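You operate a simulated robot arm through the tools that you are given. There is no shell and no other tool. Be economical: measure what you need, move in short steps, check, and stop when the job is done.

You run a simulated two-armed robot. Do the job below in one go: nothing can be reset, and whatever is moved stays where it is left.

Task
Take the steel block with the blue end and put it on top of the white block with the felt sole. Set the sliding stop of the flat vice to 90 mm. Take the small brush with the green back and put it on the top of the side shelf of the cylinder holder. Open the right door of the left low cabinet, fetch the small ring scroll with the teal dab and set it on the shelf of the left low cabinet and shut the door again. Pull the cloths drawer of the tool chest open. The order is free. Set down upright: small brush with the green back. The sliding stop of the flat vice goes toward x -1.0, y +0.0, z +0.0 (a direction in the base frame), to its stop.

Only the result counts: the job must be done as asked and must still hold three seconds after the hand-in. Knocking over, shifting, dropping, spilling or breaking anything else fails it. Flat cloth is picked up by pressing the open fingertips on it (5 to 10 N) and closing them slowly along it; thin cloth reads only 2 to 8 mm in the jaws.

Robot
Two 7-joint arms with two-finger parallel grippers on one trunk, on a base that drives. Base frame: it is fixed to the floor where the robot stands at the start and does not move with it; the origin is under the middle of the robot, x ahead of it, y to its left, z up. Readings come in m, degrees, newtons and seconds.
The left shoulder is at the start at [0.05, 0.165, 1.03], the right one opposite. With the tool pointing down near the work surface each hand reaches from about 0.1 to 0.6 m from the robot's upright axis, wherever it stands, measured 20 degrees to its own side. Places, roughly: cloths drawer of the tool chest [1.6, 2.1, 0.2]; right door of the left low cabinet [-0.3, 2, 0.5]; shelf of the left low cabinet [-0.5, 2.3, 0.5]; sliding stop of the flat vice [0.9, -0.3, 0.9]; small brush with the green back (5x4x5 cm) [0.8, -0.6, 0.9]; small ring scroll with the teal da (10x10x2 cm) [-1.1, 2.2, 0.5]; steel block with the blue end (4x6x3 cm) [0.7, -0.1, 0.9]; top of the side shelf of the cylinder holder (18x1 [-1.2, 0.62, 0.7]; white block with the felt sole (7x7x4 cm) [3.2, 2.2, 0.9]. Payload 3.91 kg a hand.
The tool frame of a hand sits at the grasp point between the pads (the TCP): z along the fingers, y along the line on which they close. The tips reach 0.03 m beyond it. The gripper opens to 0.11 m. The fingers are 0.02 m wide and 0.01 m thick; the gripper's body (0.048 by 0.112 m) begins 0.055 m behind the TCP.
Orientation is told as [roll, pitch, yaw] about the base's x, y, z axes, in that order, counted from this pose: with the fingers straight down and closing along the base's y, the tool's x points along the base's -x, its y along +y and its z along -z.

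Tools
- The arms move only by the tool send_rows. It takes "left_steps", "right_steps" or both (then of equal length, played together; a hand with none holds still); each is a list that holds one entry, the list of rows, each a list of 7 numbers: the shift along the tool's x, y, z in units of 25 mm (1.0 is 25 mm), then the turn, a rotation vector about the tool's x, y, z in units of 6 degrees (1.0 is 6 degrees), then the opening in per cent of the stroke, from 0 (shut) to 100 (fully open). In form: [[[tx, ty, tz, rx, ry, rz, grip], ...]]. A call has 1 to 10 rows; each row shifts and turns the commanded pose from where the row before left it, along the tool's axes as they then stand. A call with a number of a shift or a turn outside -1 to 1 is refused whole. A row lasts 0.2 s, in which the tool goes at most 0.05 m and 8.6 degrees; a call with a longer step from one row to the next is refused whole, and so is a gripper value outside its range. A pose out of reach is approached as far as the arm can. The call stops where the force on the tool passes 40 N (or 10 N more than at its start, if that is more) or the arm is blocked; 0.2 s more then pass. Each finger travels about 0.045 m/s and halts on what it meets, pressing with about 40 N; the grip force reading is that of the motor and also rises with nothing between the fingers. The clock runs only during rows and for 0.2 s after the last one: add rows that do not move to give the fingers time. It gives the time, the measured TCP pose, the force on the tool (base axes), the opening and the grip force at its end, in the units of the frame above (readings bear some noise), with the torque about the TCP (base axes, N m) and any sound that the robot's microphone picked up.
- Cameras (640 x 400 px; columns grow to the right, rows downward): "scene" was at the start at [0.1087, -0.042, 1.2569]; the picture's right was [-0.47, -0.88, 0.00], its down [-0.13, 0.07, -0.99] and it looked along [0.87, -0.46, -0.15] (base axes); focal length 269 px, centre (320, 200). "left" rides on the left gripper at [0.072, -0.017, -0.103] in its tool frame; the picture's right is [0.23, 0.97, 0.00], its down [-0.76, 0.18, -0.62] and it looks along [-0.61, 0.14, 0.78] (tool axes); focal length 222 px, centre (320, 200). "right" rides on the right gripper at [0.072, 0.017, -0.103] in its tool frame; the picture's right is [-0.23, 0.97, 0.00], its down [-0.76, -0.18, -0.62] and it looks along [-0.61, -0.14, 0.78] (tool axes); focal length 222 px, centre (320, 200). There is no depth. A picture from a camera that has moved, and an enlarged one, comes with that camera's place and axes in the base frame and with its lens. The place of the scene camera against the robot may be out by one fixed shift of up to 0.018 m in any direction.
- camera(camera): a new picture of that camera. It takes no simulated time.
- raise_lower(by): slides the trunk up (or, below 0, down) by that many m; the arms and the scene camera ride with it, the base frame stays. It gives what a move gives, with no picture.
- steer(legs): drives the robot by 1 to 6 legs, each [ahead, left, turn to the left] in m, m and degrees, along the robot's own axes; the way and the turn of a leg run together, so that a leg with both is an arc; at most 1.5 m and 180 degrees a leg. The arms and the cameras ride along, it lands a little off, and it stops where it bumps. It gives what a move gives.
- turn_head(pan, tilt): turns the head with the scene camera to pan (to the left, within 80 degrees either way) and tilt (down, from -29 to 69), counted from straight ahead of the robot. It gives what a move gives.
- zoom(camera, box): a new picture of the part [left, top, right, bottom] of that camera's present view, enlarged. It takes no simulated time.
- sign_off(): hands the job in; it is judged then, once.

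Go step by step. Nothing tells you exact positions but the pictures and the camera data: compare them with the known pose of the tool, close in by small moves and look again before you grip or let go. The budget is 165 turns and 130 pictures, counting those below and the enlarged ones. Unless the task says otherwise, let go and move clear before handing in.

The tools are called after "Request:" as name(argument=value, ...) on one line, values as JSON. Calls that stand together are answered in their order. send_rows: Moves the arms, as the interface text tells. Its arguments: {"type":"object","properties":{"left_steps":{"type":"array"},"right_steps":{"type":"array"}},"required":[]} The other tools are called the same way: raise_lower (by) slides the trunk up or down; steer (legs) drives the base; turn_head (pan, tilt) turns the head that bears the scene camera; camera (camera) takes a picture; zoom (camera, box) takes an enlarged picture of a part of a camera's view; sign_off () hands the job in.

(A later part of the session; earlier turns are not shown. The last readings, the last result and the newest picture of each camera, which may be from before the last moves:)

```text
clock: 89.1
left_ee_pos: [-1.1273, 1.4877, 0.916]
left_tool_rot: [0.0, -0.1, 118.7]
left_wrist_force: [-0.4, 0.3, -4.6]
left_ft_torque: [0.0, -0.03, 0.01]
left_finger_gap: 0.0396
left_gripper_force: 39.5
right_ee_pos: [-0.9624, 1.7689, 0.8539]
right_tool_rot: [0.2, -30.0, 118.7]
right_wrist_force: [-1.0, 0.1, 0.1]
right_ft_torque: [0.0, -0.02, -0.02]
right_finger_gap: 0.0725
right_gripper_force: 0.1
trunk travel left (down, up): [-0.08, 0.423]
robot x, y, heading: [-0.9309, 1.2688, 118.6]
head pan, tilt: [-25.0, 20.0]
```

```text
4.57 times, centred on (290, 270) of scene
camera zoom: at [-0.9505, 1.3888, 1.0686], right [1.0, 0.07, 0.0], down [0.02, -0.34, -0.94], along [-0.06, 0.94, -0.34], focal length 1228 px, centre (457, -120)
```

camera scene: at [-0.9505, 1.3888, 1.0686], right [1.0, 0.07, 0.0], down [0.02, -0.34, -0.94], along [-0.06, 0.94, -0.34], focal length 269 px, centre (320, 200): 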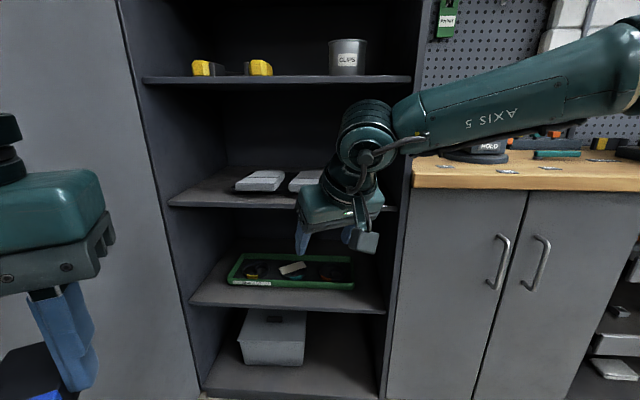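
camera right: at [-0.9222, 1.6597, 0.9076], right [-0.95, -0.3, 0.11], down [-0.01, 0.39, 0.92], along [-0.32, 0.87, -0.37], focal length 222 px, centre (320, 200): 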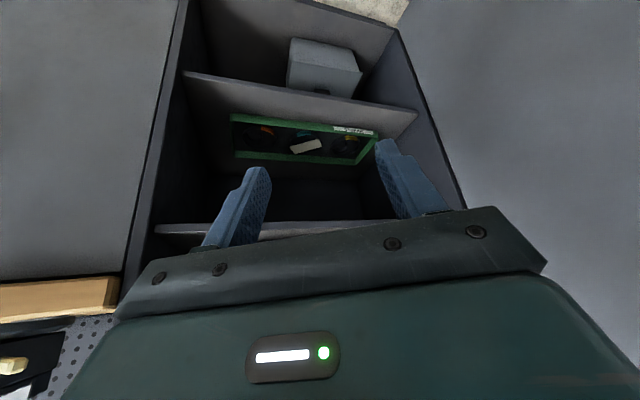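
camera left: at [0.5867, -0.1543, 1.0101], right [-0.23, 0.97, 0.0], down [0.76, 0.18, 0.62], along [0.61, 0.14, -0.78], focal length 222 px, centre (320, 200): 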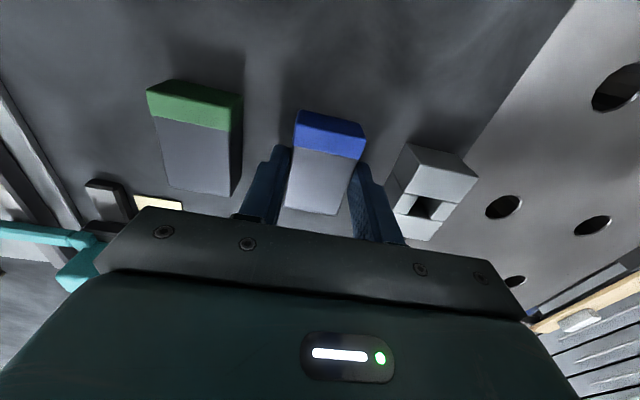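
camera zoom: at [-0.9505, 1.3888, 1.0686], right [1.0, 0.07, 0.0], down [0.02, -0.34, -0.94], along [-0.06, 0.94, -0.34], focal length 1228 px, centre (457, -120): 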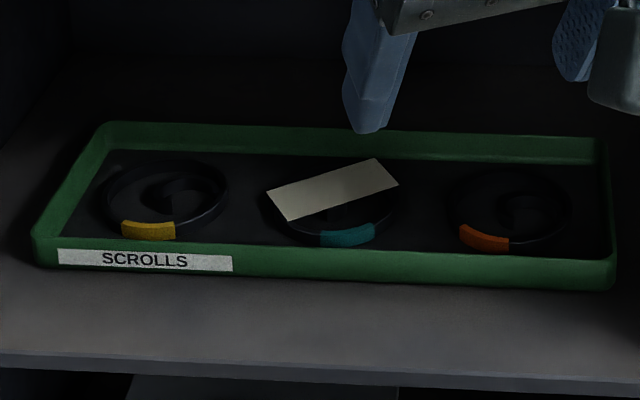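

I see three ring scrolls in a green tray at z≈0.5 with a loose card lying over the teal one; the cabinet handles are at about z 0.69. First I'll open the right door, so I turn to face the cabinet.

Request:
steer(legs=[[0, 0, -28.5], [0.1, -0.31, 0]])

Request:
turn_head(pan=-20, tilt=28)

Request:
camera(camera="scene")

```text
clock: 93.8
left_ee_pos: [-0.6891, 1.658, 0.9148]
left_tool_rot: [0.1, 0.1, 90.4]
left_wrist_force: [0.3, -0.4, -4.7]
left_ft_torque: [0.02, 0.03, -0.02]
left_finger_gap: 0.0397
left_gripper_force: 40.0
right_ee_pos: [-0.4109, 1.8269, 0.8545]
right_tool_rot: [0.1, -30.0, 90.4]
right_wrist_force: [0.2, 0.1, 1.1]
right_ft_torque: [0.02, 0.01, -0.06]
right_finger_gap: 0.0726
right_gripper_force: 0.0
trunk travel left (down, up): [-0.08, 0.423]
robot x, y, heading: [-0.6197, 1.3674, 90.3]
head pan, tilt: [-25.0, 20.0]
```

```text
clock: 94.5
left_ee_pos: [-0.6902, 1.6575, 0.9153]
left_tool_rot: [-0.1, 0.0, 90.5]
left_wrist_force: [-0.8, -0.4, -3.7]
left_ft_torque: [0.03, 0.01, 0.02]
left_finger_gap: 0.0396
left_gripper_force: 39.8
right_ee_pos: [-0.411, 1.8267, 0.8544]
right_tool_rot: [0.0, -30.0, 90.4]
right_wrist_force: [0.1, -0.4, 0.3]
right_ft_torque: [0.0, 0.02, 0.03]
right_finger_gap: 0.0726
right_gripper_force: 0.2
trunk travel left (down, up): [-0.08, 0.423]
robot x, y, heading: [-0.6173, 1.3697, 90.4]
head pan, tilt: [-20.0, 28.0]
```

```text
69 pictures are left
camera scene: at [-0.5899, 1.4874, 1.0557], right [0.94, -0.34, 0.0], down [-0.16, -0.44, -0.88], along [0.3, 0.83, -0.47], focal length 269 px, centre (320, 200)
```

scene: 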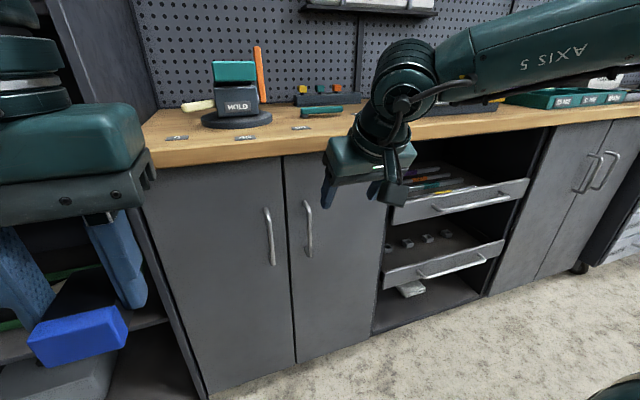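

The right-door handle is at about (-0.437, 2.0, 0.70). I'll rotate the right hand to nearly horizontal and lower it to handle height.

Request:
send_rows(right_steps=[[[0.4, 0, 0, 0, -1, 0, 60], [0.4, 0, 0, 0, -1, 0, 60], [0.4, 0, 0, 0, -1, 0, 60], [0.4, 0, 0, 0, -1, 0, 60], [0.4, 0, -0.3, 0, -1, 0, 50], [0.4, 0, -0.3, 0, -1, 0, 50], [0.4, 0, -0.3, 0, -1, 0, 50], [0.4, 0, -0.3, 0, -1, 0, 50]]])

Request:
camera(camera="right")

```text
clock: 96.3
left_ee_pos: [-0.688, 1.6563, 0.9162]
left_tool_rot: [0.1, -0.1, 90.3]
left_wrist_force: [-0.5, -1.1, -4.4]
left_ft_torque: [0.03, -0.02, 0.01]
left_finger_gap: 0.0393
left_gripper_force: 39.9
right_ee_pos: [-0.4146, 1.8344, 0.8279]
right_tool_rot: [0.4, -77.8, 89.9]
right_wrist_force: [-0.3, -0.3, -0.7]
right_ft_torque: [-0.03, 0.04, 0.03]
right_finger_gap: 0.0548
right_gripper_force: 0.1
right hand out of reach, approached as far as the arm can: row 5, 6, 7, 8
trunk travel left (down, up): [-0.08, 0.423]
robot x, y, heading: [-0.6184, 1.3726, 90.5]
head pan, tilt: [-20.0, 28.0]
```

```text
68 pictures are left
camera right: at [-0.4319, 1.7175, 0.7783], right [-0.97, 0.05, 0.22], down [0.18, -0.45, 0.88], along [0.14, 0.89, 0.43], focal length 222 px, centre (320, 200)
```

right: 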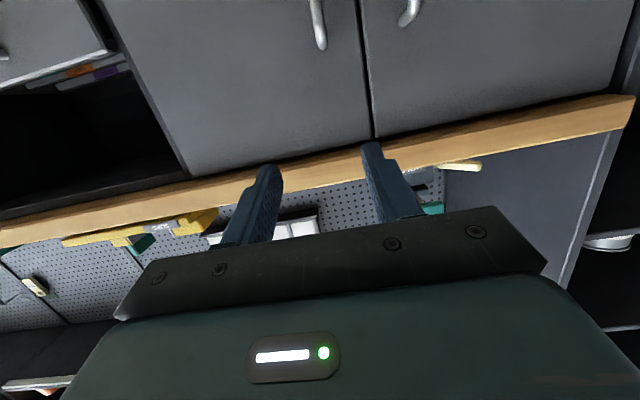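

Request:
send_rows(right_steps=[[[0.9, 0, 0, 0, 0, 0, 50], [0.9, 0, 0, 0, 0, 0, 50], [0.9, 0, 0, 0, 0, 0, 50], [0.9, 0, 0, 0, 0, 0, 50], [0.9, 0, 0, 0, 0, 0, 50]]])

Request:
camera(camera="right")

```text
clock: 97.5
left_ee_pos: [-0.6899, 1.6566, 0.9148]
left_tool_rot: [-0.1, 0.0, 90.5]
left_wrist_force: [-0.2, 1.1, -5.2]
left_ft_torque: [-0.02, 0.02, 0.0]
left_finger_gap: 0.0396
left_gripper_force: 39.7
right_ee_pos: [-0.4148, 1.8328, 0.8272]
right_tool_rot: [-0.2, -77.8, 90.4]
right_wrist_force: [-0.4, 0.6, 0.2]
right_ft_torque: [-0.01, -0.01, -0.03]
right_finger_gap: 0.0551
right_gripper_force: 0.0
right hand out of reach, approached as far as the arm can: row 1, 2, 3, 4, 5
trunk travel left (down, up): [-0.08, 0.423]
robot x, y, heading: [-0.618, 1.3684, 90.2]
head pan, tilt: [-20.0, 28.0]
```

```text
67 pictures are left
camera right: at [-0.4322, 1.7173, 0.7782], right [-0.97, 0.05, 0.22], down [0.18, -0.45, 0.88], along [0.14, 0.89, 0.43], focal length 222 px, centre (320, 200)
```

right: 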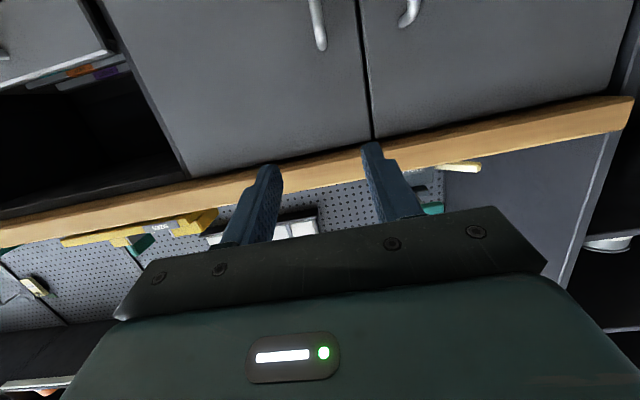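

The wrist is too close to the shoulder for a horizontal tool. I'll back the base 15 cm, then lower and extend the hand.

Request:
steer(legs=[[-0.18, 0, 0]])

Request:
send_rows(right_steps=[[[0.5, 0, 0.8, 0, 0, 0, 50], [0.5, 0, 0.8, 0, 0, 0, 50], [0.7, 0, 0.8, 0, 0, 0, 50], [0.9, 0, 0.8, 0, 0, 0, 50], [0.9, 0, 0.8, 0, 0, 0, 50], [0.9, 0, 0.5, 0, 0, 0, 50]]])

Request:
camera(camera="right")

Request:
camera(camera="scene")

```text
clock: 99.0
left_ee_pos: [-0.6874, 1.4775, 0.9155]
left_tool_rot: [0.1, 0.0, 90.4]
left_wrist_force: [0.0, -0.5, -5.0]
left_ft_torque: [0.0, 0.01, -0.01]
left_finger_gap: 0.0395
left_gripper_force: 40.6
right_ee_pos: [-0.4146, 1.6534, 0.8271]
right_tool_rot: [-0.2, -77.7, 90.2]
right_wrist_force: [0.7, -0.6, -1.4]
right_ft_torque: [0.02, 0.01, -0.01]
right_finger_gap: 0.0549
right_gripper_force: 0.1
trunk travel left (down, up): [-0.08, 0.423]
robot x, y, heading: [-0.6168, 1.1899, 90.4]
head pan, tilt: [-20.0, 28.0]
```

```text
clock: 100.4
left_ee_pos: [-0.6885, 1.4776, 0.9159]
left_tool_rot: [-0.1, 0.0, 90.5]
left_wrist_force: [0.9, -0.3, -4.9]
left_ft_torque: [-0.02, -0.01, 0.01]
left_finger_gap: 0.0395
left_gripper_force: 40.2
right_ee_pos: [-0.4127, 1.6549, 0.8271]
right_tool_rot: [-0.2, -77.8, 90.3]
right_wrist_force: [0.8, -0.9, 0.9]
right_ft_torque: [0.02, 0.01, -0.01]
right_finger_gap: 0.0553
right_gripper_force: 0.1
right hand out of reach, approached as far as the arm can: row 1, 2, 3, 4, 5, 6
trunk travel left (down, up): [-0.08, 0.423]
robot x, y, heading: [-0.6159, 1.1911, 90.3]
head pan, tilt: [-20.0, 28.0]
```

```text
66 pictures are left
camera right: at [-0.431, 1.5376, 0.7782], right [-0.97, 0.05, 0.22], down [0.18, -0.45, 0.88], along [0.14, 0.89, 0.43], focal length 222 px, centre (320, 200)
```

right: 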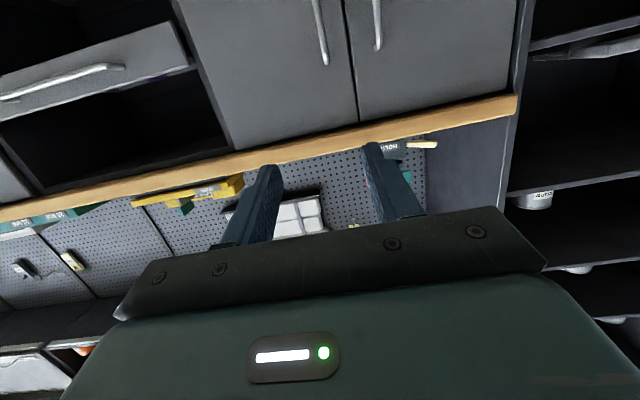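

```text
65 pictures are left
camera scene: at [-0.5887, 1.3077, 1.0557], right [0.94, -0.34, 0.0], down [-0.16, -0.44, -0.88], along [0.3, 0.83, -0.47], focal length 269 px, centre (320, 200)
```

scene: 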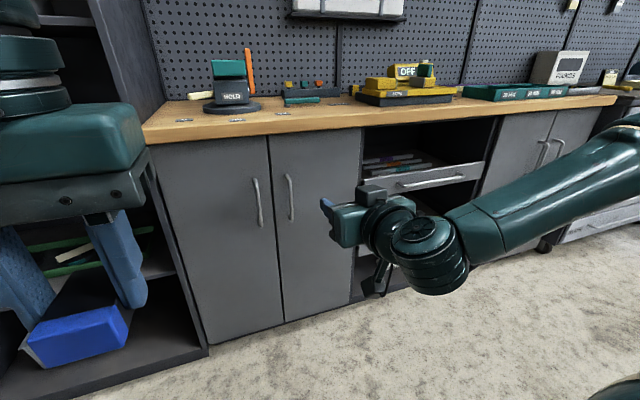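

The arm is in a poor posture at that tilt. I'll go back to 60° tilt, which worked before, extend forward, and lower the trunk a bit.

Request:
send_rows(right_steps=[[[0, 0, 0, 0, 1, 0, 50], [0, 0, 0, 0, 1, 0, 50], [0, 0, 0, 0, 1, 0, 50], [0, 0, 0.9, 0, 0, 0, 50], [0, 0, 0.9, 0, 0, 0, 50], [-0.3, 0, 0.9, 0, 0, 0, 50], [-0.3, 0, 0.9, 0, 0, 0, 50]]])

Request:
raise_lower(by=-0.07)

Request:
camera(camera="right")

```text
clock: 102.0
left_ee_pos: [-0.6882, 1.4781, 0.9153]
left_tool_rot: [0.1, 0.0, 90.4]
left_wrist_force: [-0.3, 0.1, -5.3]
left_ft_torque: [-0.02, 0.03, -0.01]
left_finger_gap: 0.0397
left_gripper_force: 40.2
right_ee_pos: [-0.4115, 1.7413, 0.7949]
right_tool_rot: [0.0, -59.6, 90.1]
right_wrist_force: [0.0, 0.3, 0.7]
right_ft_torque: [-0.05, 0.0, 0.01]
right_finger_gap: 0.0549
right_gripper_force: 0.1
trunk travel left (down, up): [-0.08, 0.423]
robot x, y, heading: [-0.6163, 1.1907, 90.3]
head pan, tilt: [-20.0, 28.0]
```

```text
clock: 103.1
left_ee_pos: [-0.6888, 1.4759, 0.8443]
left_tool_rot: [0.0, 0.0, 90.4]
left_wrist_force: [0.1, 0.8, -4.4]
left_ft_torque: [0.0, 0.02, 0.01]
left_finger_gap: 0.0396
left_gripper_force: 39.8
right_ee_pos: [-0.4133, 1.7397, 0.7239]
right_tool_rot: [0.0, -59.7, 90.1]
right_wrist_force: [-0.2, -0.7, -0.4]
right_ft_torque: [-0.03, 0.01, 0.01]
right_finger_gap: 0.055
right_gripper_force: 0.1
trunk travel left (down, up): [-0.01, 0.493]
robot x, y, heading: [-0.6137, 1.1936, 90.4]
head pan, tilt: [-20.0, 28.0]
```

```text
64 pictures are left
camera right: at [-0.4301, 1.6141, 0.7145], right [-0.97, 0.11, 0.2], down [0.18, -0.15, 0.97], along [0.14, 0.98, 0.13], focal length 222 px, centre (320, 200)
```

right: 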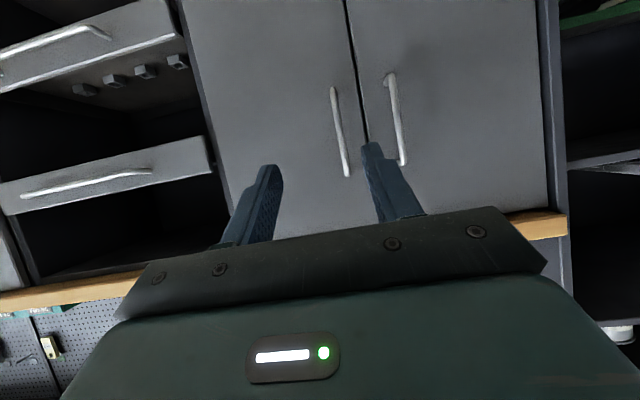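

The handle is at x≈-0.432, z 0.59–0.73. I'll drive ahead 12 cm and close in with the hand lowered to z≈0.67.

Request:
steer(legs=[[0.12, 0, 0]])

Request:
send_rows(right_steps=[[[0.5, 0.25, 0.4, 0, 0, 0, 50], [0.5, 0.25, 0.4, 0, 0, 0, 50], [0.5, 0.26, 0.4, 0, 0, 0, 50], [0, 0, 0.5, 0, 0, 0, 50], [-0.3, 0, 0.5, 0, 0, 0, 50], [-0.3, 0, 0.5, 0, 0, 0, 50]]])

Request:
camera(camera="right")

```text
clock: 104.3
left_ee_pos: [-0.6886, 1.5981, 0.8454]
left_tool_rot: [0.0, 0.0, 90.3]
left_wrist_force: [0.4, 0.2, -4.9]
left_ft_torque: [-0.03, 0.02, -0.01]
left_finger_gap: 0.0395
left_gripper_force: 39.7
right_ee_pos: [-0.412, 1.8603, 0.7249]
right_tool_rot: [-0.1, -59.8, 90.2]
right_wrist_force: [-0.1, 0.2, 0.2]
right_ft_torque: [-0.02, -0.01, 0.02]
right_finger_gap: 0.055
right_gripper_force: 0.1
trunk travel left (down, up): [-0.01, 0.493]
robot x, y, heading: [-0.6176, 1.3107, 90.3]
head pan, tilt: [-20.0, 28.0]
```

```text
clock: 105.8
left_ee_pos: [-0.6896, 1.5977, 0.8464]
left_tool_rot: [0.0, 0.0, 90.4]
left_wrist_force: [0.2, 0.7, -5.3]
left_ft_torque: [0.01, -0.02, 0.0]
left_finger_gap: 0.0398
left_gripper_force: 40.1
right_ee_pos: [-0.4325, 1.9077, 0.6703]
right_tool_rot: [-0.1, -59.6, 90.2]
right_wrist_force: [-0.2, -0.3, 0.5]
right_ft_torque: [0.02, 0.04, 0.02]
right_finger_gap: 0.055
right_gripper_force: 0.1
trunk travel left (down, up): [-0.01, 0.493]
robot x, y, heading: [-0.6191, 1.3135, 90.7]
head pan, tilt: [-20.0, 28.0]
```

```text
63 pictures are left
camera right: at [-0.4498, 1.7811, 0.6607], right [-0.97, 0.11, 0.2], down [0.18, -0.15, 0.97], along [0.14, 0.98, 0.13], focal length 222 px, centre (320, 200)
```

right: 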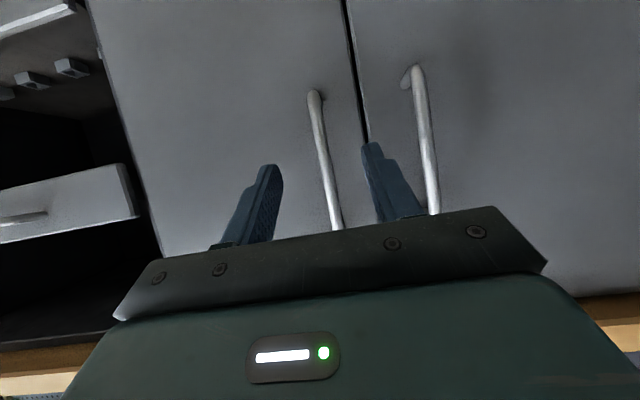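

The bar lies between the fingers ahead. Advance 7 cm, then look.

Request:
send_rows(right_steps=[[[-0.4, 0, 0.7, 0, 0, 0, 50], [-0.4, 0, 0.7, 0, 0, 0, 50], [-0.4, 0, 0.7, 0, 0, 0, 50], [-0.2, 0, 0.35, 0, 0, 0, 50]]])

Request:
camera(camera="right")

Request:
zoom(camera="scene", box=[220, 140, 440, 300])

```text
clock: 106.8
left_ee_pos: [-0.6903, 1.5979, 0.8456]
left_tool_rot: [0.0, 0.1, 90.4]
left_wrist_force: [-0.9, 0.0, -4.3]
left_ft_torque: [0.0, -0.01, 0.0]
left_finger_gap: 0.0397
left_gripper_force: 39.5
right_ee_pos: [-0.43, 1.9742, 0.6736]
right_tool_rot: [0.0, -59.7, 90.1]
right_wrist_force: [0.6, -0.4, -0.4]
right_ft_torque: [-0.02, 0.0, -0.01]
right_finger_gap: 0.055
right_gripper_force: 0.1
right hand out of reach, approached as far as the arm can: row 4
trunk travel left (down, up): [-0.01, 0.493]
robot x, y, heading: [-0.6173, 1.3089, 90.4]
head pan, tilt: [-20.0, 28.0]
```

```text
62 pictures are left
camera right: at [-0.4464, 1.8485, 0.6625], right [-0.97, 0.11, 0.2], down [0.18, -0.15, 0.97], along [0.14, 0.98, 0.13], focal length 222 px, centre (320, 200)
```

right: 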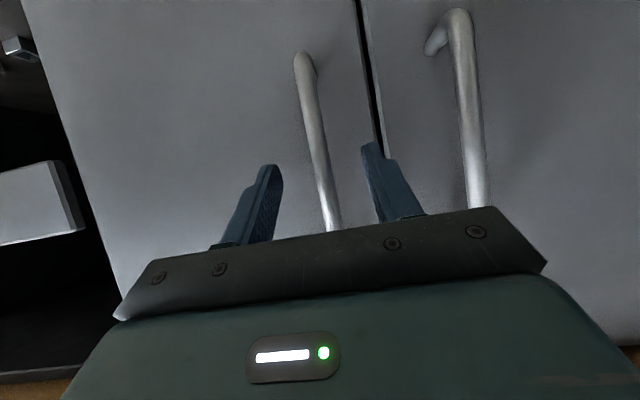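

```text
2.50 times, centred on (330, 220) of scene
camera zoom: at [-0.5895, 1.428, 0.9857], right [0.94, -0.34, 0.0], down [-0.16, -0.44, -0.88], along [0.3, 0.83, -0.47], focal length 672 px, centre (295, 150)
```

zoom: 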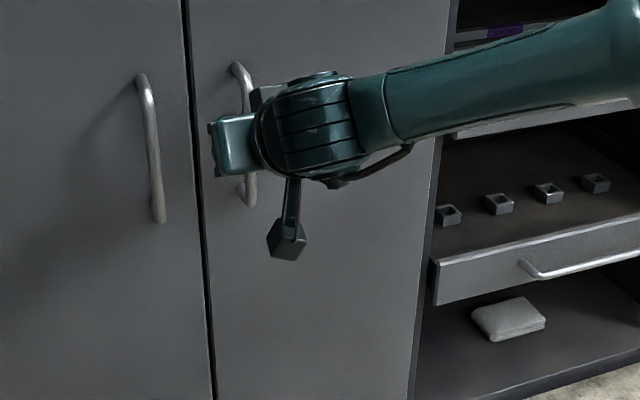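

The bar is at y≈2.012; I'm at the reach limit, so I'll nudge the base forward 3 cm and close.

Request:
steer(legs=[[0.03, 0, 0]])

Request:
send_rows(right_steps=[[[0, 0, 0, 0, 0, 0, 30], [0, 0, 0, 0, 0, 0, 5], [0, 0, 0, 0, 0, 0, 2], [0, 0, 0, 0, 0, 0, 2], [0, 0, 0, 0, 0, 0, 2]]])

Request:
camera(camera="right")

```text
clock: 107.6
left_ee_pos: [-0.689, 1.6273, 0.8454]
left_tool_rot: [0.1, 0.1, 90.3]
left_wrist_force: [0.7, -0.1, -4.5]
left_ft_torque: [-0.02, 0.04, 0.02]
left_finger_gap: 0.0395
left_gripper_force: 39.9
right_ee_pos: [-0.4307, 2.0048, 0.6735]
right_tool_rot: [0.0, -59.7, 90.1]
right_wrist_force: [0.2, -0.4, 0.3]
right_ft_torque: [0.01, -0.02, -0.02]
right_finger_gap: 0.0553
right_gripper_force: 0.0
trunk travel left (down, up): [-0.01, 0.493]
robot x, y, heading: [-0.6172, 1.3436, 90.4]
head pan, tilt: [-20.0, 28.0]
```

```text
clock: 108.8
left_ee_pos: [-0.6899, 1.627, 0.8454]
left_tool_rot: [0.0, 0.0, 90.4]
left_wrist_force: [0.8, 0.3, -4.6]
left_ft_torque: [-0.03, -0.01, -0.03]
left_finger_gap: 0.0396
left_gripper_force: 40.5
right_ee_pos: [-0.4306, 2.0039, 0.673]
right_tool_rot: [0.0, -59.7, 90.3]
right_wrist_force: [-6.6, -1.3, -0.7]
right_ft_torque: [0.07, -0.02, -0.03]
right_finger_gap: 0.0117
right_gripper_force: 45.3
trunk travel left (down, up): [-0.01, 0.493]
robot x, y, heading: [-0.6194, 1.3413, 90.5]
head pan, tilt: [-20.0, 28.0]
```

```text
60 pictures are left
camera right: at [-0.4475, 1.8779, 0.6625], right [-0.97, 0.11, 0.2], down [0.18, -0.15, 0.97], along [0.14, 0.98, 0.13], focal length 222 px, centre (320, 200)
```

right: 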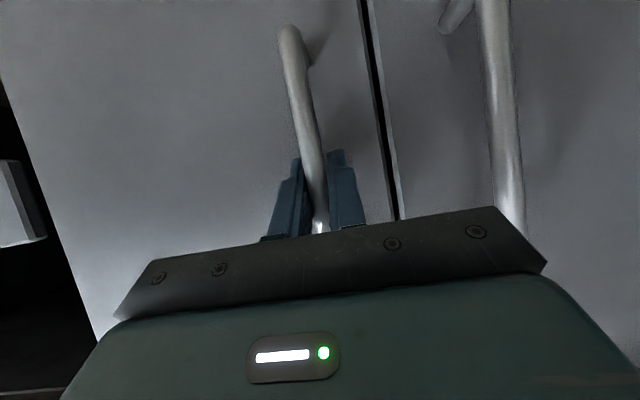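

The bar is gripped (11.7 mm). Now I swing the door open along its arc about the right-hand hinge, turning the hand with it.

Request:
send_rows(right_steps=[[[0.445, -0.16, -0.771, -0.722, 0, -0.417, 2], [0.445, -0.16, -0.771, -0.722, 0, -0.417, 2], [0.445, -0.16, -0.771, -0.722, 0, -0.417, 2], [0.445, -0.16, -0.771, -0.722, 0, -0.417, 2], [0, 0, 0, 0, 0, 0, 2]]])

Request:
camera(camera="scene")

```text
clock: 110.0
left_ee_pos: [-0.6895, 1.6272, 0.8454]
left_tool_rot: [0.0, 0.0, 90.4]
left_wrist_force: [1.1, 0.6, -4.9]
left_ft_torque: [-0.02, 0.0, -0.01]
left_finger_gap: 0.0395
left_gripper_force: 40.2
right_ee_pos: [-0.4, 1.9187, 0.6722]
right_tool_rot: [0.2, -59.7, 109.8]
right_wrist_force: [4.4, 1.9, -1.9]
right_ft_torque: [-0.54, -0.3, -0.14]
right_finger_gap: 0.0116
right_gripper_force: 45.1
trunk travel left (down, up): [-0.01, 0.493]
robot x, y, heading: [-0.6154, 1.3389, 90.6]
head pan, tilt: [-20.0, 28.0]
```

```text
59 pictures are left
camera scene: at [-0.5892, 1.4581, 0.9856], right [0.94, -0.34, 0.0], down [-0.16, -0.44, -0.88], along [0.3, 0.83, -0.47], focal length 269 px, centre (320, 200)
```

scene: 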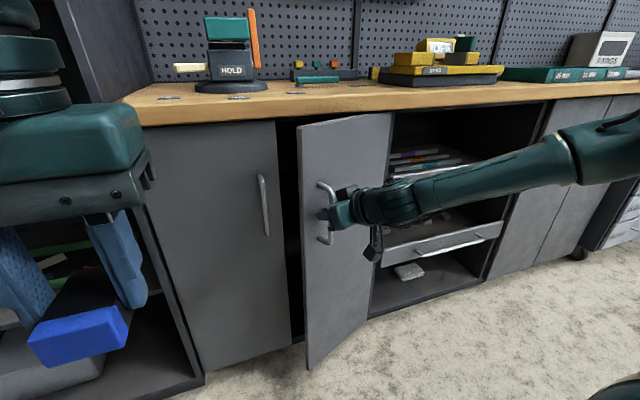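

The door follows well. Continue the arc.

Request:
send_rows(right_steps=[[[0.445, -0.16, -0.771, -0.722, 0, -0.417, 2], [0.445, -0.16, -0.771, -0.722, 0, -0.417, 2], [0.445, -0.16, -0.771, -0.722, 0, -0.417, 2], [0.445, -0.16, -0.771, -0.722, 0, -0.417, 2], [0.445, -0.16, -0.771, -0.722, 0, -0.417, 2], [0, 0, 0, 0, 0, 0, 2]]])

```text
clock: 111.2
left_ee_pos: [-0.6892, 1.628, 0.8438]
left_tool_rot: [0.1, 0.1, 90.4]
left_wrist_force: [0.4, 0.0, -5.1]
left_ft_torque: [0.0, 0.01, -0.01]
left_finger_gap: 0.0395
left_gripper_force: 39.1
right_ee_pos: [-0.3209, 1.8403, 0.6735]
right_tool_rot: [-0.8, -59.5, 134.0]
right_wrist_force: [3.6, 3.5, -5.6]
right_ft_torque: [-0.3, 0.49, -0.19]
right_finger_gap: 0.0117
right_gripper_force: 44.9
trunk travel left (down, up): [-0.01, 0.493]
robot x, y, heading: [-0.6198, 1.34, 90.6]
head pan, tilt: [-20.0, 28.0]
stopped in row 6 (right hand): the force on the tool passed its limit at 42 N (the readings are from after the stop); the commanded pose is now the measured one
```

Request:
send_rows(right_steps=[[[0.4, -0.2, -0.69, -0.722, 0, -0.417, 2], [0.4, -0.2, -0.69, -0.722, 0, -0.417, 2], [0.4, -0.2, -0.69, -0.722, 0, -0.417, 2]]])

Request:
camera(camera="scene")

```text
clock: 112.0
left_ee_pos: [-0.6886, 1.63, 0.845]
left_tool_rot: [0.1, 0.3, 90.4]
left_wrist_force: [1.0, -0.2, -5.7]
left_ft_torque: [-0.03, -0.04, 0.02]
left_finger_gap: 0.0397
left_gripper_force: 40.2
right_ee_pos: [-0.2652, 1.814, 0.6737]
right_tool_rot: [-1.0, -59.4, 149.0]
right_wrist_force: [8.7, 27.2, -17.1]
right_ft_torque: [-0.18, 1.25, 0.01]
right_finger_gap: 0.0116
right_gripper_force: 45.3
trunk travel left (down, up): [-0.01, 0.493]
robot x, y, heading: [-0.6175, 1.3413, 90.2]
head pan, tilt: [-20.0, 28.0]
```

```text
58 pictures are left
camera scene: at [-0.5884, 1.4605, 0.9851], right [0.94, -0.34, 0.0], down [-0.16, -0.45, -0.88], along [0.3, 0.83, -0.47], focal length 269 px, centre (320, 200)
```

scene: 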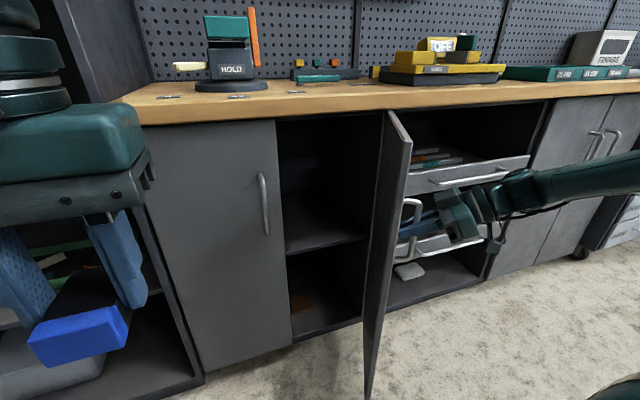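

The door is at ~65° (fitted hinge (-0.20, 2.04), radius 0.234). I'll keep swinging it toward 90°.

Request:
send_rows(right_steps=[[[0.42, -0.3, -0.73, -0.866, 0, -0.5, 2], [0.466, -0.3, -0.807, -0.866, 0, -0.5, 2], [0.466, -0.3, -0.807, -0.866, 0, -0.5, 2], [0.466, -0.3, -0.807, -0.866, 0, -0.5, 2]]])

```text
clock: 113.0
left_ee_pos: [-0.689, 1.6288, 0.8445]
left_tool_rot: [0.1, 0.1, 90.5]
left_wrist_force: [-0.7, 0.9, -4.5]
left_ft_torque: [-0.01, 0.01, -0.02]
left_finger_gap: 0.0394
left_gripper_force: 40.1
right_ee_pos: [-0.1725, 1.8046, 0.6742]
right_tool_rot: [-0.1, -59.2, 172.6]
right_wrist_force: [0.5, 4.0, -21.8]
right_ft_torque: [0.08, 0.05, -0.17]
right_finger_gap: 0.0116
right_gripper_force: 45.3
trunk travel left (down, up): [-0.01, 0.493]
robot x, y, heading: [-0.6138, 1.3421, 90.5]
head pan, tilt: [-20.0, 28.0]
```

Request:
send_rows(right_steps=[[[0.466, -0.25, -0.807, -0.866, 0, -0.5, 2], [0.466, -0.25, -0.807, -0.866, 0, -0.5, 2]]])

Request:
camera(camera="scene")

```text
clock: 113.7
left_ee_pos: [-0.6891, 1.6298, 0.8437]
left_tool_rot: [0.1, 0.1, 90.4]
left_wrist_force: [0.0, -0.2, -5.0]
left_ft_torque: [-0.02, 0.0, 0.0]
left_finger_gap: 0.0397
left_gripper_force: 39.9
right_ee_pos: [-0.1372, 1.8103, 0.6746]
right_tool_rot: [0.0, -58.9, -176.7]
right_wrist_force: [-2.9, 9.0, -17.9]
right_ft_torque: [0.05, 0.22, 0.15]
right_finger_gap: 0.012
right_gripper_force: 44.6
right hand out of reach, approached as far as the arm can: row 2
trunk travel left (down, up): [-0.01, 0.493]
robot x, y, heading: [-0.6156, 1.3428, 90.5]
head pan, tilt: [-20.0, 28.0]
stopped in row 2 (right hand): the force on the tool passed its limit at 62 N (the readings are from after the stop); the commanded pose is now the measured one
```

```text
57 pictures are left
camera scene: at [-0.5889, 1.4599, 0.9855], right [0.94, -0.33, 0.0], down [-0.16, -0.44, -0.88], along [0.29, 0.83, -0.47], focal length 269 px, centre (320, 200)
```

scene: 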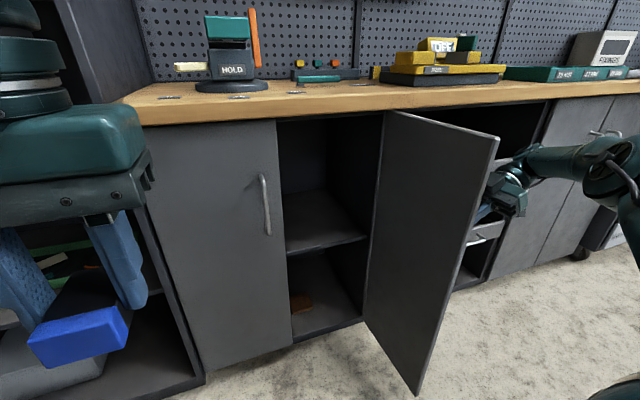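

The door stands at ~97°. Release the handle and withdraw the hand away from the door, then toward me.

Request:
send_rows(right_steps=[[[0, 0, 0, 0, 0, 0, 25], [0, 0, 0, 0, 0, 0, 45], [0, 0, 0, 0, 0, 0, 45], [0.3, 0, -0.6, 0, 0, 0, 45], [0.3, 0, -0.8, 0, 0, 0, 45], [0.3, 0, -0.8, 0, 0, 0, 45], [0, 0, -0.8, 0, 0, 0, 45]]])

Request:
steer(legs=[[-0.3, 0, 0]])

Request:
camera(camera="scene")

```text
clock: 115.2
left_ee_pos: [-0.6904, 1.6285, 0.846]
left_tool_rot: [-0.1, 0.0, 90.5]
left_wrist_force: [0.3, 0.3, -4.9]
left_ft_torque: [0.02, -0.01, 0.02]
left_finger_gap: 0.0396
left_gripper_force: 39.5
right_ee_pos: [-0.1132, 1.7924, 0.6892]
right_tool_rot: [-0.9, -58.9, -176.0]
right_wrist_force: [-1.0, 5.2, 0.9]
right_ft_torque: [0.05, 0.07, -0.05]
right_finger_gap: 0.0514
right_gripper_force: 2.2
right hand out of reach, approached as far as the arm can: row 4, 5, 6, 7
trunk travel left (down, up): [-0.01, 0.493]
robot x, y, heading: [-0.6154, 1.3401, 90.3]
head pan, tilt: [-20.0, 28.0]
```

```text
clock: 116.1
left_ee_pos: [-0.6907, 1.6106, 0.8442]
left_tool_rot: [0.1, 0.2, 90.7]
left_wrist_force: [0.3, 0.7, -5.6]
left_ft_torque: [-0.04, 0.02, 0.02]
left_finger_gap: 0.04
left_gripper_force: 40.1
right_ee_pos: [-0.1215, 1.7856, 0.6917]
right_tool_rot: [-3.4, -58.6, -174.1]
right_wrist_force: [-3.8, 18.4, -6.4]
right_ft_torque: [-0.17, -0.3, -0.24]
right_finger_gap: 0.0587
right_gripper_force: 9.1
trunk travel left (down, up): [-0.01, 0.493]
robot x, y, heading: [-0.6137, 1.3219, 90.6]
head pan, tilt: [-20.0, 28.0]
stopped in leg 1: the force on the tool passed its limit at 53 N (the readings are from after the stop); the commanded pose is now the measured one
```

```text
56 pictures are left
camera scene: at [-0.5903, 1.4415, 0.9854], right [0.94, -0.33, 0.0], down [-0.15, -0.45, -0.88], along [0.29, 0.83, -0.47], focal length 269 px, centre (320, 200)
```

scene: 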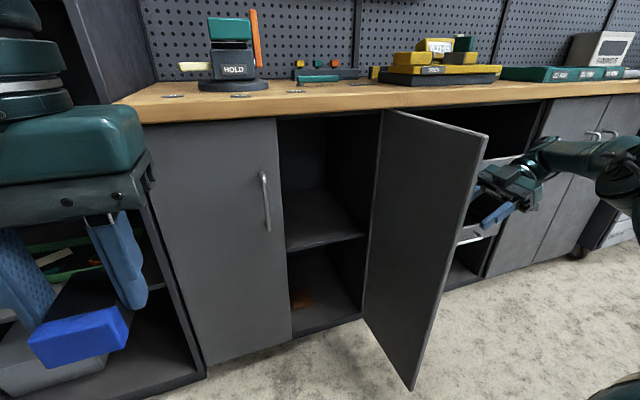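

The jaws still straddle the bar. I'll ease forward again and slide the base right so the jaws slip off the bar straight.

Request:
steer(legs=[[0.01, 0, 0], [0, -0.1, 0]])

Request:
camera(camera="scene")

Request:
camera(camera="right")

```text
clock: 118.0
left_ee_pos: [-0.5907, 1.6218, 0.8453]
left_tool_rot: [0.1, 0.1, 90.6]
left_wrist_force: [0.4, 1.1, -5.0]
left_ft_torque: [0.01, 0.02, 0.0]
left_finger_gap: 0.0396
left_gripper_force: 40.2
right_ee_pos: [-0.019, 1.7931, 0.6933]
right_tool_rot: [-3.2, -58.7, -174.4]
right_wrist_force: [0.0, 0.1, 0.1]
right_ft_torque: [0.02, 0.01, 0.01]
right_finger_gap: 0.0493
right_gripper_force: 0.1
trunk travel left (down, up): [-0.01, 0.493]
robot x, y, heading: [-0.5171, 1.3349, 90.7]
head pan, tilt: [-20.0, 28.0]
```

```text
55 pictures are left
camera scene: at [-0.4905, 1.4511, 0.9857], right [0.94, -0.33, 0.0], down [-0.16, -0.44, -0.88], along [0.29, 0.83, -0.47], focal length 269 px, centre (320, 200)
```

scene: 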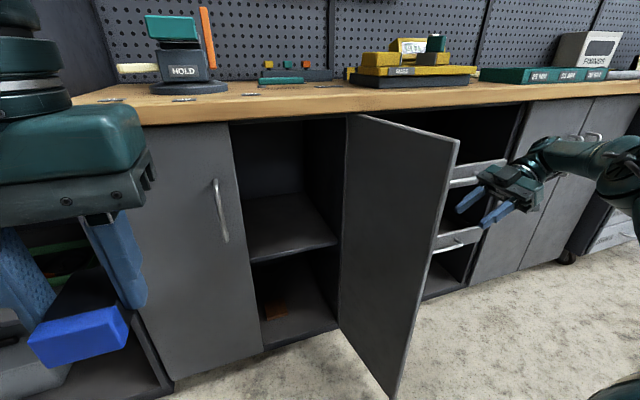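

```text
54 pictures are left
camera right: at [0.1065, 1.7825, 0.6837], right [-0.07, -0.98, 0.17], down [0.13, 0.16, 0.98], along [-0.99, 0.09, 0.12], focal length 222 px, centre (320, 200)
```

right: 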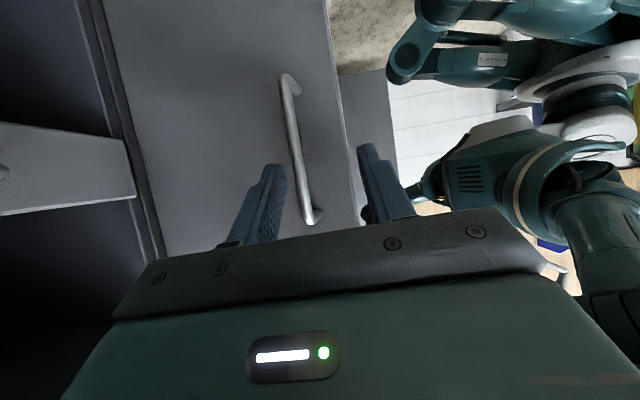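

Clear of the handle. I'll back off and swing the right hand back to point ahead.

Request:
steer(legs=[[-0.33, 0, 0]])

Request:
send_rows(right_steps=[[[0, 0, 0, 0.866, 0, 0.5, 100], [0, 0, 0, 0.866, 0, 0.5, 100], [0, 0, 0, 0.866, 0, 0.5, 100], [0, 0, 0, 0.866, 0, 0.5, 100], [0, 0, 0, 0.866, 0, 0.5, 100], [0, 0, 0, 0.866, 0, 0.5, 100], [0, 0, 0, 0.866, 0, 0.5, 100], [0, 0, 0, 0.866, 0, 0.5, 100], [0, 0, 0, 0.866, 0, 0.5, 100], [0, 0, 0, 0.866, 0, 0.5, 100]]])

Request:
send_rows(right_steps=[[[0, 0.8, 0, 0.866, 0, 0.5, 100], [0, 0.8, 0, 0.866, 0, 0.5, 100], [0, 0.8, 0, 0.866, 0, 0.5, 100], [0, 0.8, 0, 0.866, 0, 0.5, 100], [0, 0.8, 0, 0.866, 0, 0.5, 100], [0, 0.8, 0, 0, 0, 0, 100]]])

```text
clock: 120.2
left_ee_pos: [-0.5874, 1.2921, 0.8456]
left_tool_rot: [0.1, 0.2, 90.7]
left_wrist_force: [-0.9, -0.5, -4.7]
left_ft_torque: [0.0, -0.01, -0.04]
left_finger_gap: 0.0395
left_gripper_force: 40.5
right_ee_pos: [-0.0168, 1.4653, 0.6921]
right_tool_rot: [-3.1, -58.7, -174.2]
right_wrist_force: [-0.4, 0.7, -0.2]
right_ft_torque: [-0.03, -0.02, 0.01]
right_finger_gap: 0.0495
right_gripper_force: 0.1
trunk travel left (down, up): [-0.01, 0.493]
robot x, y, heading: [-0.5151, 1.0028, 90.8]
head pan, tilt: [-20.0, 28.0]
```

```text
clock: 122.4
left_ee_pos: [-0.5888, 1.2919, 0.8453]
left_tool_rot: [0.1, 0.0, 90.7]
left_wrist_force: [0.0, -0.4, -4.6]
left_ft_torque: [-0.02, 0.02, 0.02]
left_finger_gap: 0.0397
left_gripper_force: 40.0
right_ee_pos: [-0.0165, 1.4664, 0.6929]
right_tool_rot: [-4.0, -60.7, 126.3]
right_wrist_force: [0.8, -0.3, 0.1]
right_ft_torque: [-0.02, 0.01, 0.04]
right_finger_gap: 0.1097
right_gripper_force: 0.1
trunk travel left (down, up): [-0.01, 0.493]
robot x, y, heading: [-0.5153, 1.0062, 90.8]
head pan, tilt: [-20.0, 28.0]
```

```text
clock: 123.8
left_ee_pos: [-0.587, 1.2907, 0.8453]
left_tool_rot: [0.1, 0.1, 90.7]
left_wrist_force: [0.4, -0.5, -4.3]
left_ft_torque: [0.02, -0.02, 0.0]
left_finger_gap: 0.0397
left_gripper_force: 40.0
right_ee_pos: [-0.129, 1.4284, 0.6892]
right_tool_rot: [-2.8, -61.7, 95.4]
right_wrist_force: [-1.3, -0.4, 0.4]
right_ft_torque: [-0.01, 0.0, 0.0]
right_finger_gap: 0.1101
right_gripper_force: 0.1
trunk travel left (down, up): [-0.01, 0.493]
robot x, y, heading: [-0.5118, 1.0065, 91.0]
head pan, tilt: [-20.0, 28.0]
```

Now back to the tall shelf: turn left to ~125° and approach; I also raise the left hand for clearance.

Request:
steer(legs=[[0, 0, 34], [0.5, 0, 0]])

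Request:
turn_head(pan=-22, tilt=32)

Request:
send_rows(left_steps=[[[0, 0, -1, 0, 0, 0, 20], [0, 0, -1, 0, 0, 0, 20], [0, 0, -1, 0, 0, 0, 20], [0, 0, -1, 0, 0, 0, 20], [0, 0, 0, 0, 0, 0, 20]]], right_steps=[[[0, 0, 0, 0, 1, 0, 100], [0, 0, 0, 0, 1, 0, 100], [0, 0, 0, 0, 0.8, 0, 100], [0, 0, 0, 0.4, 0, 0.4, 100], [0, 0, 0, 0, 0, 0, 100]]])

Request:
camera(camera="scene")

```text
clock: 128.3
left_ee_pos: [-1.0179, 1.6055, 0.844]
left_tool_rot: [0.2, 0.3, 124.9]
left_wrist_force: [0.0, 0.1, -4.4]
left_ft_torque: [0.06, -0.01, 0.02]
left_finger_gap: 0.0396
left_gripper_force: 39.9
right_ee_pos: [-0.714, 1.9757, 0.6894]
right_tool_rot: [-2.5, -61.4, 129.1]
right_wrist_force: [0.1, -4.1, 1.7]
right_ft_torque: [0.08, -0.06, -0.16]
right_finger_gap: 0.109
right_gripper_force: 0.2
trunk travel left (down, up): [-0.01, 0.493]
robot x, y, heading: [-0.7916, 1.4114, 125.0]
head pan, tilt: [-20.0, 28.0]
stopped in leg 2: the force on the tool passed its limit at 59 N (the readings are from after the stop); the commanded pose is now the measured one
```

```text
clock: 129.0
left_ee_pos: [-1.0174, 1.6058, 0.8434]
left_tool_rot: [0.1, 0.1, 124.9]
left_wrist_force: [0.3, -0.7, -4.5]
left_ft_torque: [0.03, -0.01, 0.03]
left_finger_gap: 0.0395
left_gripper_force: 40.4
right_ee_pos: [-0.714, 1.9755, 0.6881]
right_tool_rot: [-2.6, -61.3, 129.1]
right_wrist_force: [0.2, -5.7, 1.8]
right_ft_torque: [0.09, -0.05, -0.19]
right_finger_gap: 0.1087
right_gripper_force: 0.1
trunk travel left (down, up): [-0.01, 0.493]
robot x, y, heading: [-0.7951, 1.4109, 124.9]
head pan, tilt: [-22.0, 32.0]
```

```text
clock: 130.2
left_ee_pos: [-1.0176, 1.6069, 0.9446]
left_tool_rot: [0.2, 0.2, 124.9]
left_wrist_force: [-8.2, 4.7, -15.3]
left_ft_torque: [-0.04, -0.22, -0.09]
left_finger_gap: 0.0393
left_gripper_force: 40.0
right_ee_pos: [-0.7136, 1.9763, 0.69]
right_tool_rot: [-1.8, -44.6, 124.6]
right_wrist_force: [-1.4, 0.5, 0.0]
right_ft_torque: [0.02, -0.01, -0.01]
right_finger_gap: 0.1099
right_gripper_force: 0.0
trunk travel left (down, up): [-0.01, 0.493]
robot x, y, heading: [-0.7931, 1.4131, 124.8]
head pan, tilt: [-22.0, 32.0]
```

```text
53 pictures are left
camera scene: at [-0.835, 1.5243, 0.982], right [0.98, 0.22, 0.0], down [0.11, -0.49, -0.86], along [-0.19, 0.84, -0.5], focal length 269 px, centre (320, 200)
```

scene: 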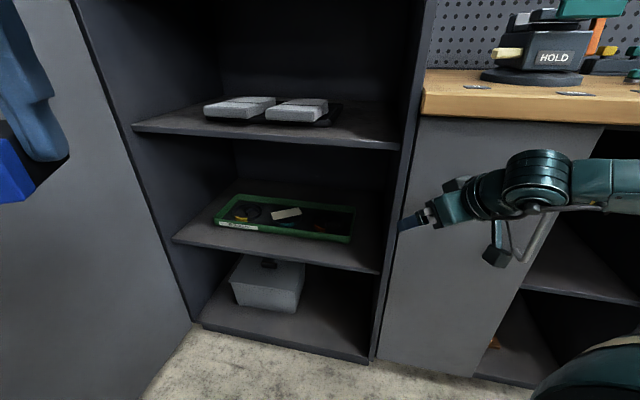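

The right hand brushed the closed left door lightly and stopped. I'll back off, tuck the hand inward and turn it to face the shelf before going ahead.

Request:
steer(legs=[[-0.2, 0, 0]])

Request:
send_rows(right_steps=[[[0, 1, 0, 0, 0, 0, 100], [0, 1, 0, 0, 0, 0, 100], [0, 1, 0, 0, 0, 0, 100], [0, 1, 0, 0, 0, 0, 100], [0, 1, 0, 0, 0, 0, 100], [0, 1, 0, 0, 0, 0, 100], [0, 1, 0, 0, 0, 0, 100], [0, 1, 0, 0, 0, 0, 100], [0, 0.5, 0, 0, 0, 0, 100]]])

Request:
send_rows(right_steps=[[[0, 0, 0, 0.707, 0, 0.707, 100], [0, 0, 0, 0.707, 0, 0.707, 100], [0, 0, 0, 0.707, 0, 0.707, 100], [0, 0, 0, 0.707, 0, 0.707, 100], [0, 0, 0, 0.707, 0, 0.707, 100], [0, 0, 0, 0.6, 0, 0.6, 100]]])

Request:
camera(camera="scene")

```text
clock: 131.8
left_ee_pos: [-0.9044, 1.4442, 0.9452]
left_tool_rot: [0.1, 0.2, 125.1]
left_wrist_force: [-14.8, 11.6, -10.6]
left_ft_torque: [-1.0, -1.32, 0.03]
left_finger_gap: 0.0396
left_gripper_force: 40.3
right_ee_pos: [-0.5996, 1.8124, 0.6891]
right_tool_rot: [-1.7, -44.7, 124.7]
right_wrist_force: [-0.4, 0.4, -0.3]
right_ft_torque: [0.0, 0.0, -0.02]
right_finger_gap: 0.1099
right_gripper_force: 0.0
trunk travel left (down, up): [-0.01, 0.493]
robot x, y, heading: [-0.6815, 1.2501, 125.0]
head pan, tilt: [-22.0, 32.0]
```

```text
clock: 133.8
left_ee_pos: [-0.9044, 1.4446, 0.9444]
left_tool_rot: [0.1, 0.2, 125.0]
left_wrist_force: [-12.0, 8.9, -9.8]
left_ft_torque: [-0.73, -0.97, 0.06]
left_finger_gap: 0.0395
left_gripper_force: 40.8
right_ee_pos: [-0.7761, 1.6968, 0.6849]
right_tool_rot: [-1.8, -44.7, 124.7]
right_wrist_force: [-0.1, 0.1, -0.9]
right_ft_torque: [-0.03, 0.01, 0.02]
right_finger_gap: 0.1101
right_gripper_force: 0.1
trunk travel left (down, up): [-0.01, 0.493]
robot x, y, heading: [-0.6827, 1.2487, 124.8]
head pan, tilt: [-22.0, 32.0]
```

```text
clock: 135.2
left_ee_pos: [-0.9045, 1.4446, 0.9444]
left_tool_rot: [0.0, 0.3, 124.9]
left_wrist_force: [-13.9, 10.9, -9.5]
left_ft_torque: [-1.05, -1.33, 0.04]
left_finger_gap: 0.0396
left_gripper_force: 40.4
right_ee_pos: [-0.7782, 1.6961, 0.6846]
right_tool_rot: [-1.6, -45.6, 89.6]
right_wrist_force: [0.0, 0.3, 0.2]
right_ft_torque: [0.03, -0.02, -0.01]
right_finger_gap: 0.1101
right_gripper_force: 0.1
trunk travel left (down, up): [-0.01, 0.493]
robot x, y, heading: [-0.6838, 1.2497, 124.9]
head pan, tilt: [-22.0, 32.0]
```

```text
52 pictures are left
camera scene: at [-0.7217, 1.3614, 0.9818], right [0.98, 0.22, 0.0], down [0.11, -0.49, -0.86], along [-0.19, 0.84, -0.51], focal length 269 px, centre (320, 200)
```

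scene: 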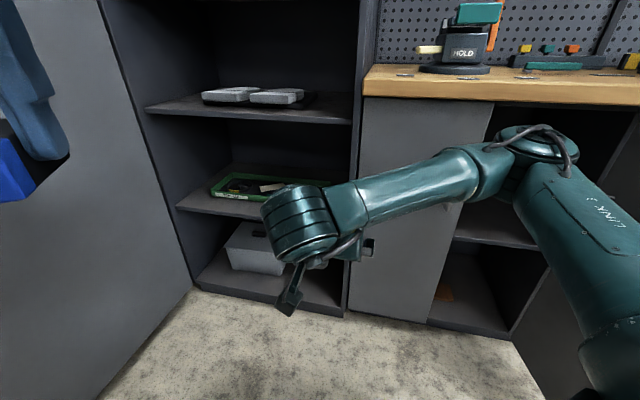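

The left hand's steady force points forward from my own body: the block is pressing against the trunk. I'll move the left hand out and check the block.

Request:
send_rows(left_steps=[[[-0.8, 0.3, 0, 0, 0, 0, 20], [-0.8, 0.5, 0, 0, 0, 0, 20], [-0.6, 0.5, 0, 0, 0, 0, 20], [0, 0.5, 0, 0, 0, 0, 20]]])

Request:
camera(camera="left")

```text
clock: 136.2
left_ee_pos: [-0.9743, 1.4629, 0.9443]
left_tool_rot: [0.1, 0.2, 124.9]
left_wrist_force: [0.1, 0.1, -4.4]
left_ft_torque: [0.02, -0.02, 0.03]
left_finger_gap: 0.0398
left_gripper_force: 40.0
right_ee_pos: [-0.7786, 1.6967, 0.6832]
right_tool_rot: [-1.7, -45.5, 89.6]
right_wrist_force: [0.1, 0.5, 0.0]
right_ft_torque: [0.0, 0.0, 0.0]
right_finger_gap: 0.1101
right_gripper_force: 0.0
trunk travel left (down, up): [-0.01, 0.493]
robot x, y, heading: [-0.6803, 1.2508, 125.0]
head pan, tilt: [-22.0, 32.0]
```

```text
51 pictures are left
camera left: at [-0.9183, 1.4141, 1.0479], right [-0.67, -0.74, 0.0], down [-0.58, 0.52, 0.62], along [-0.46, 0.41, -0.78], focal length 222 px, centre (320, 200)
```

left: 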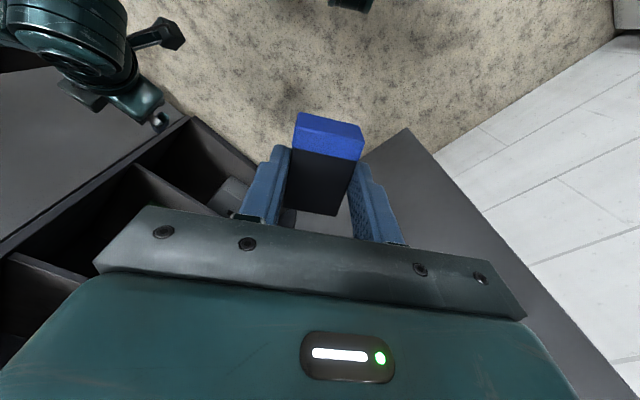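

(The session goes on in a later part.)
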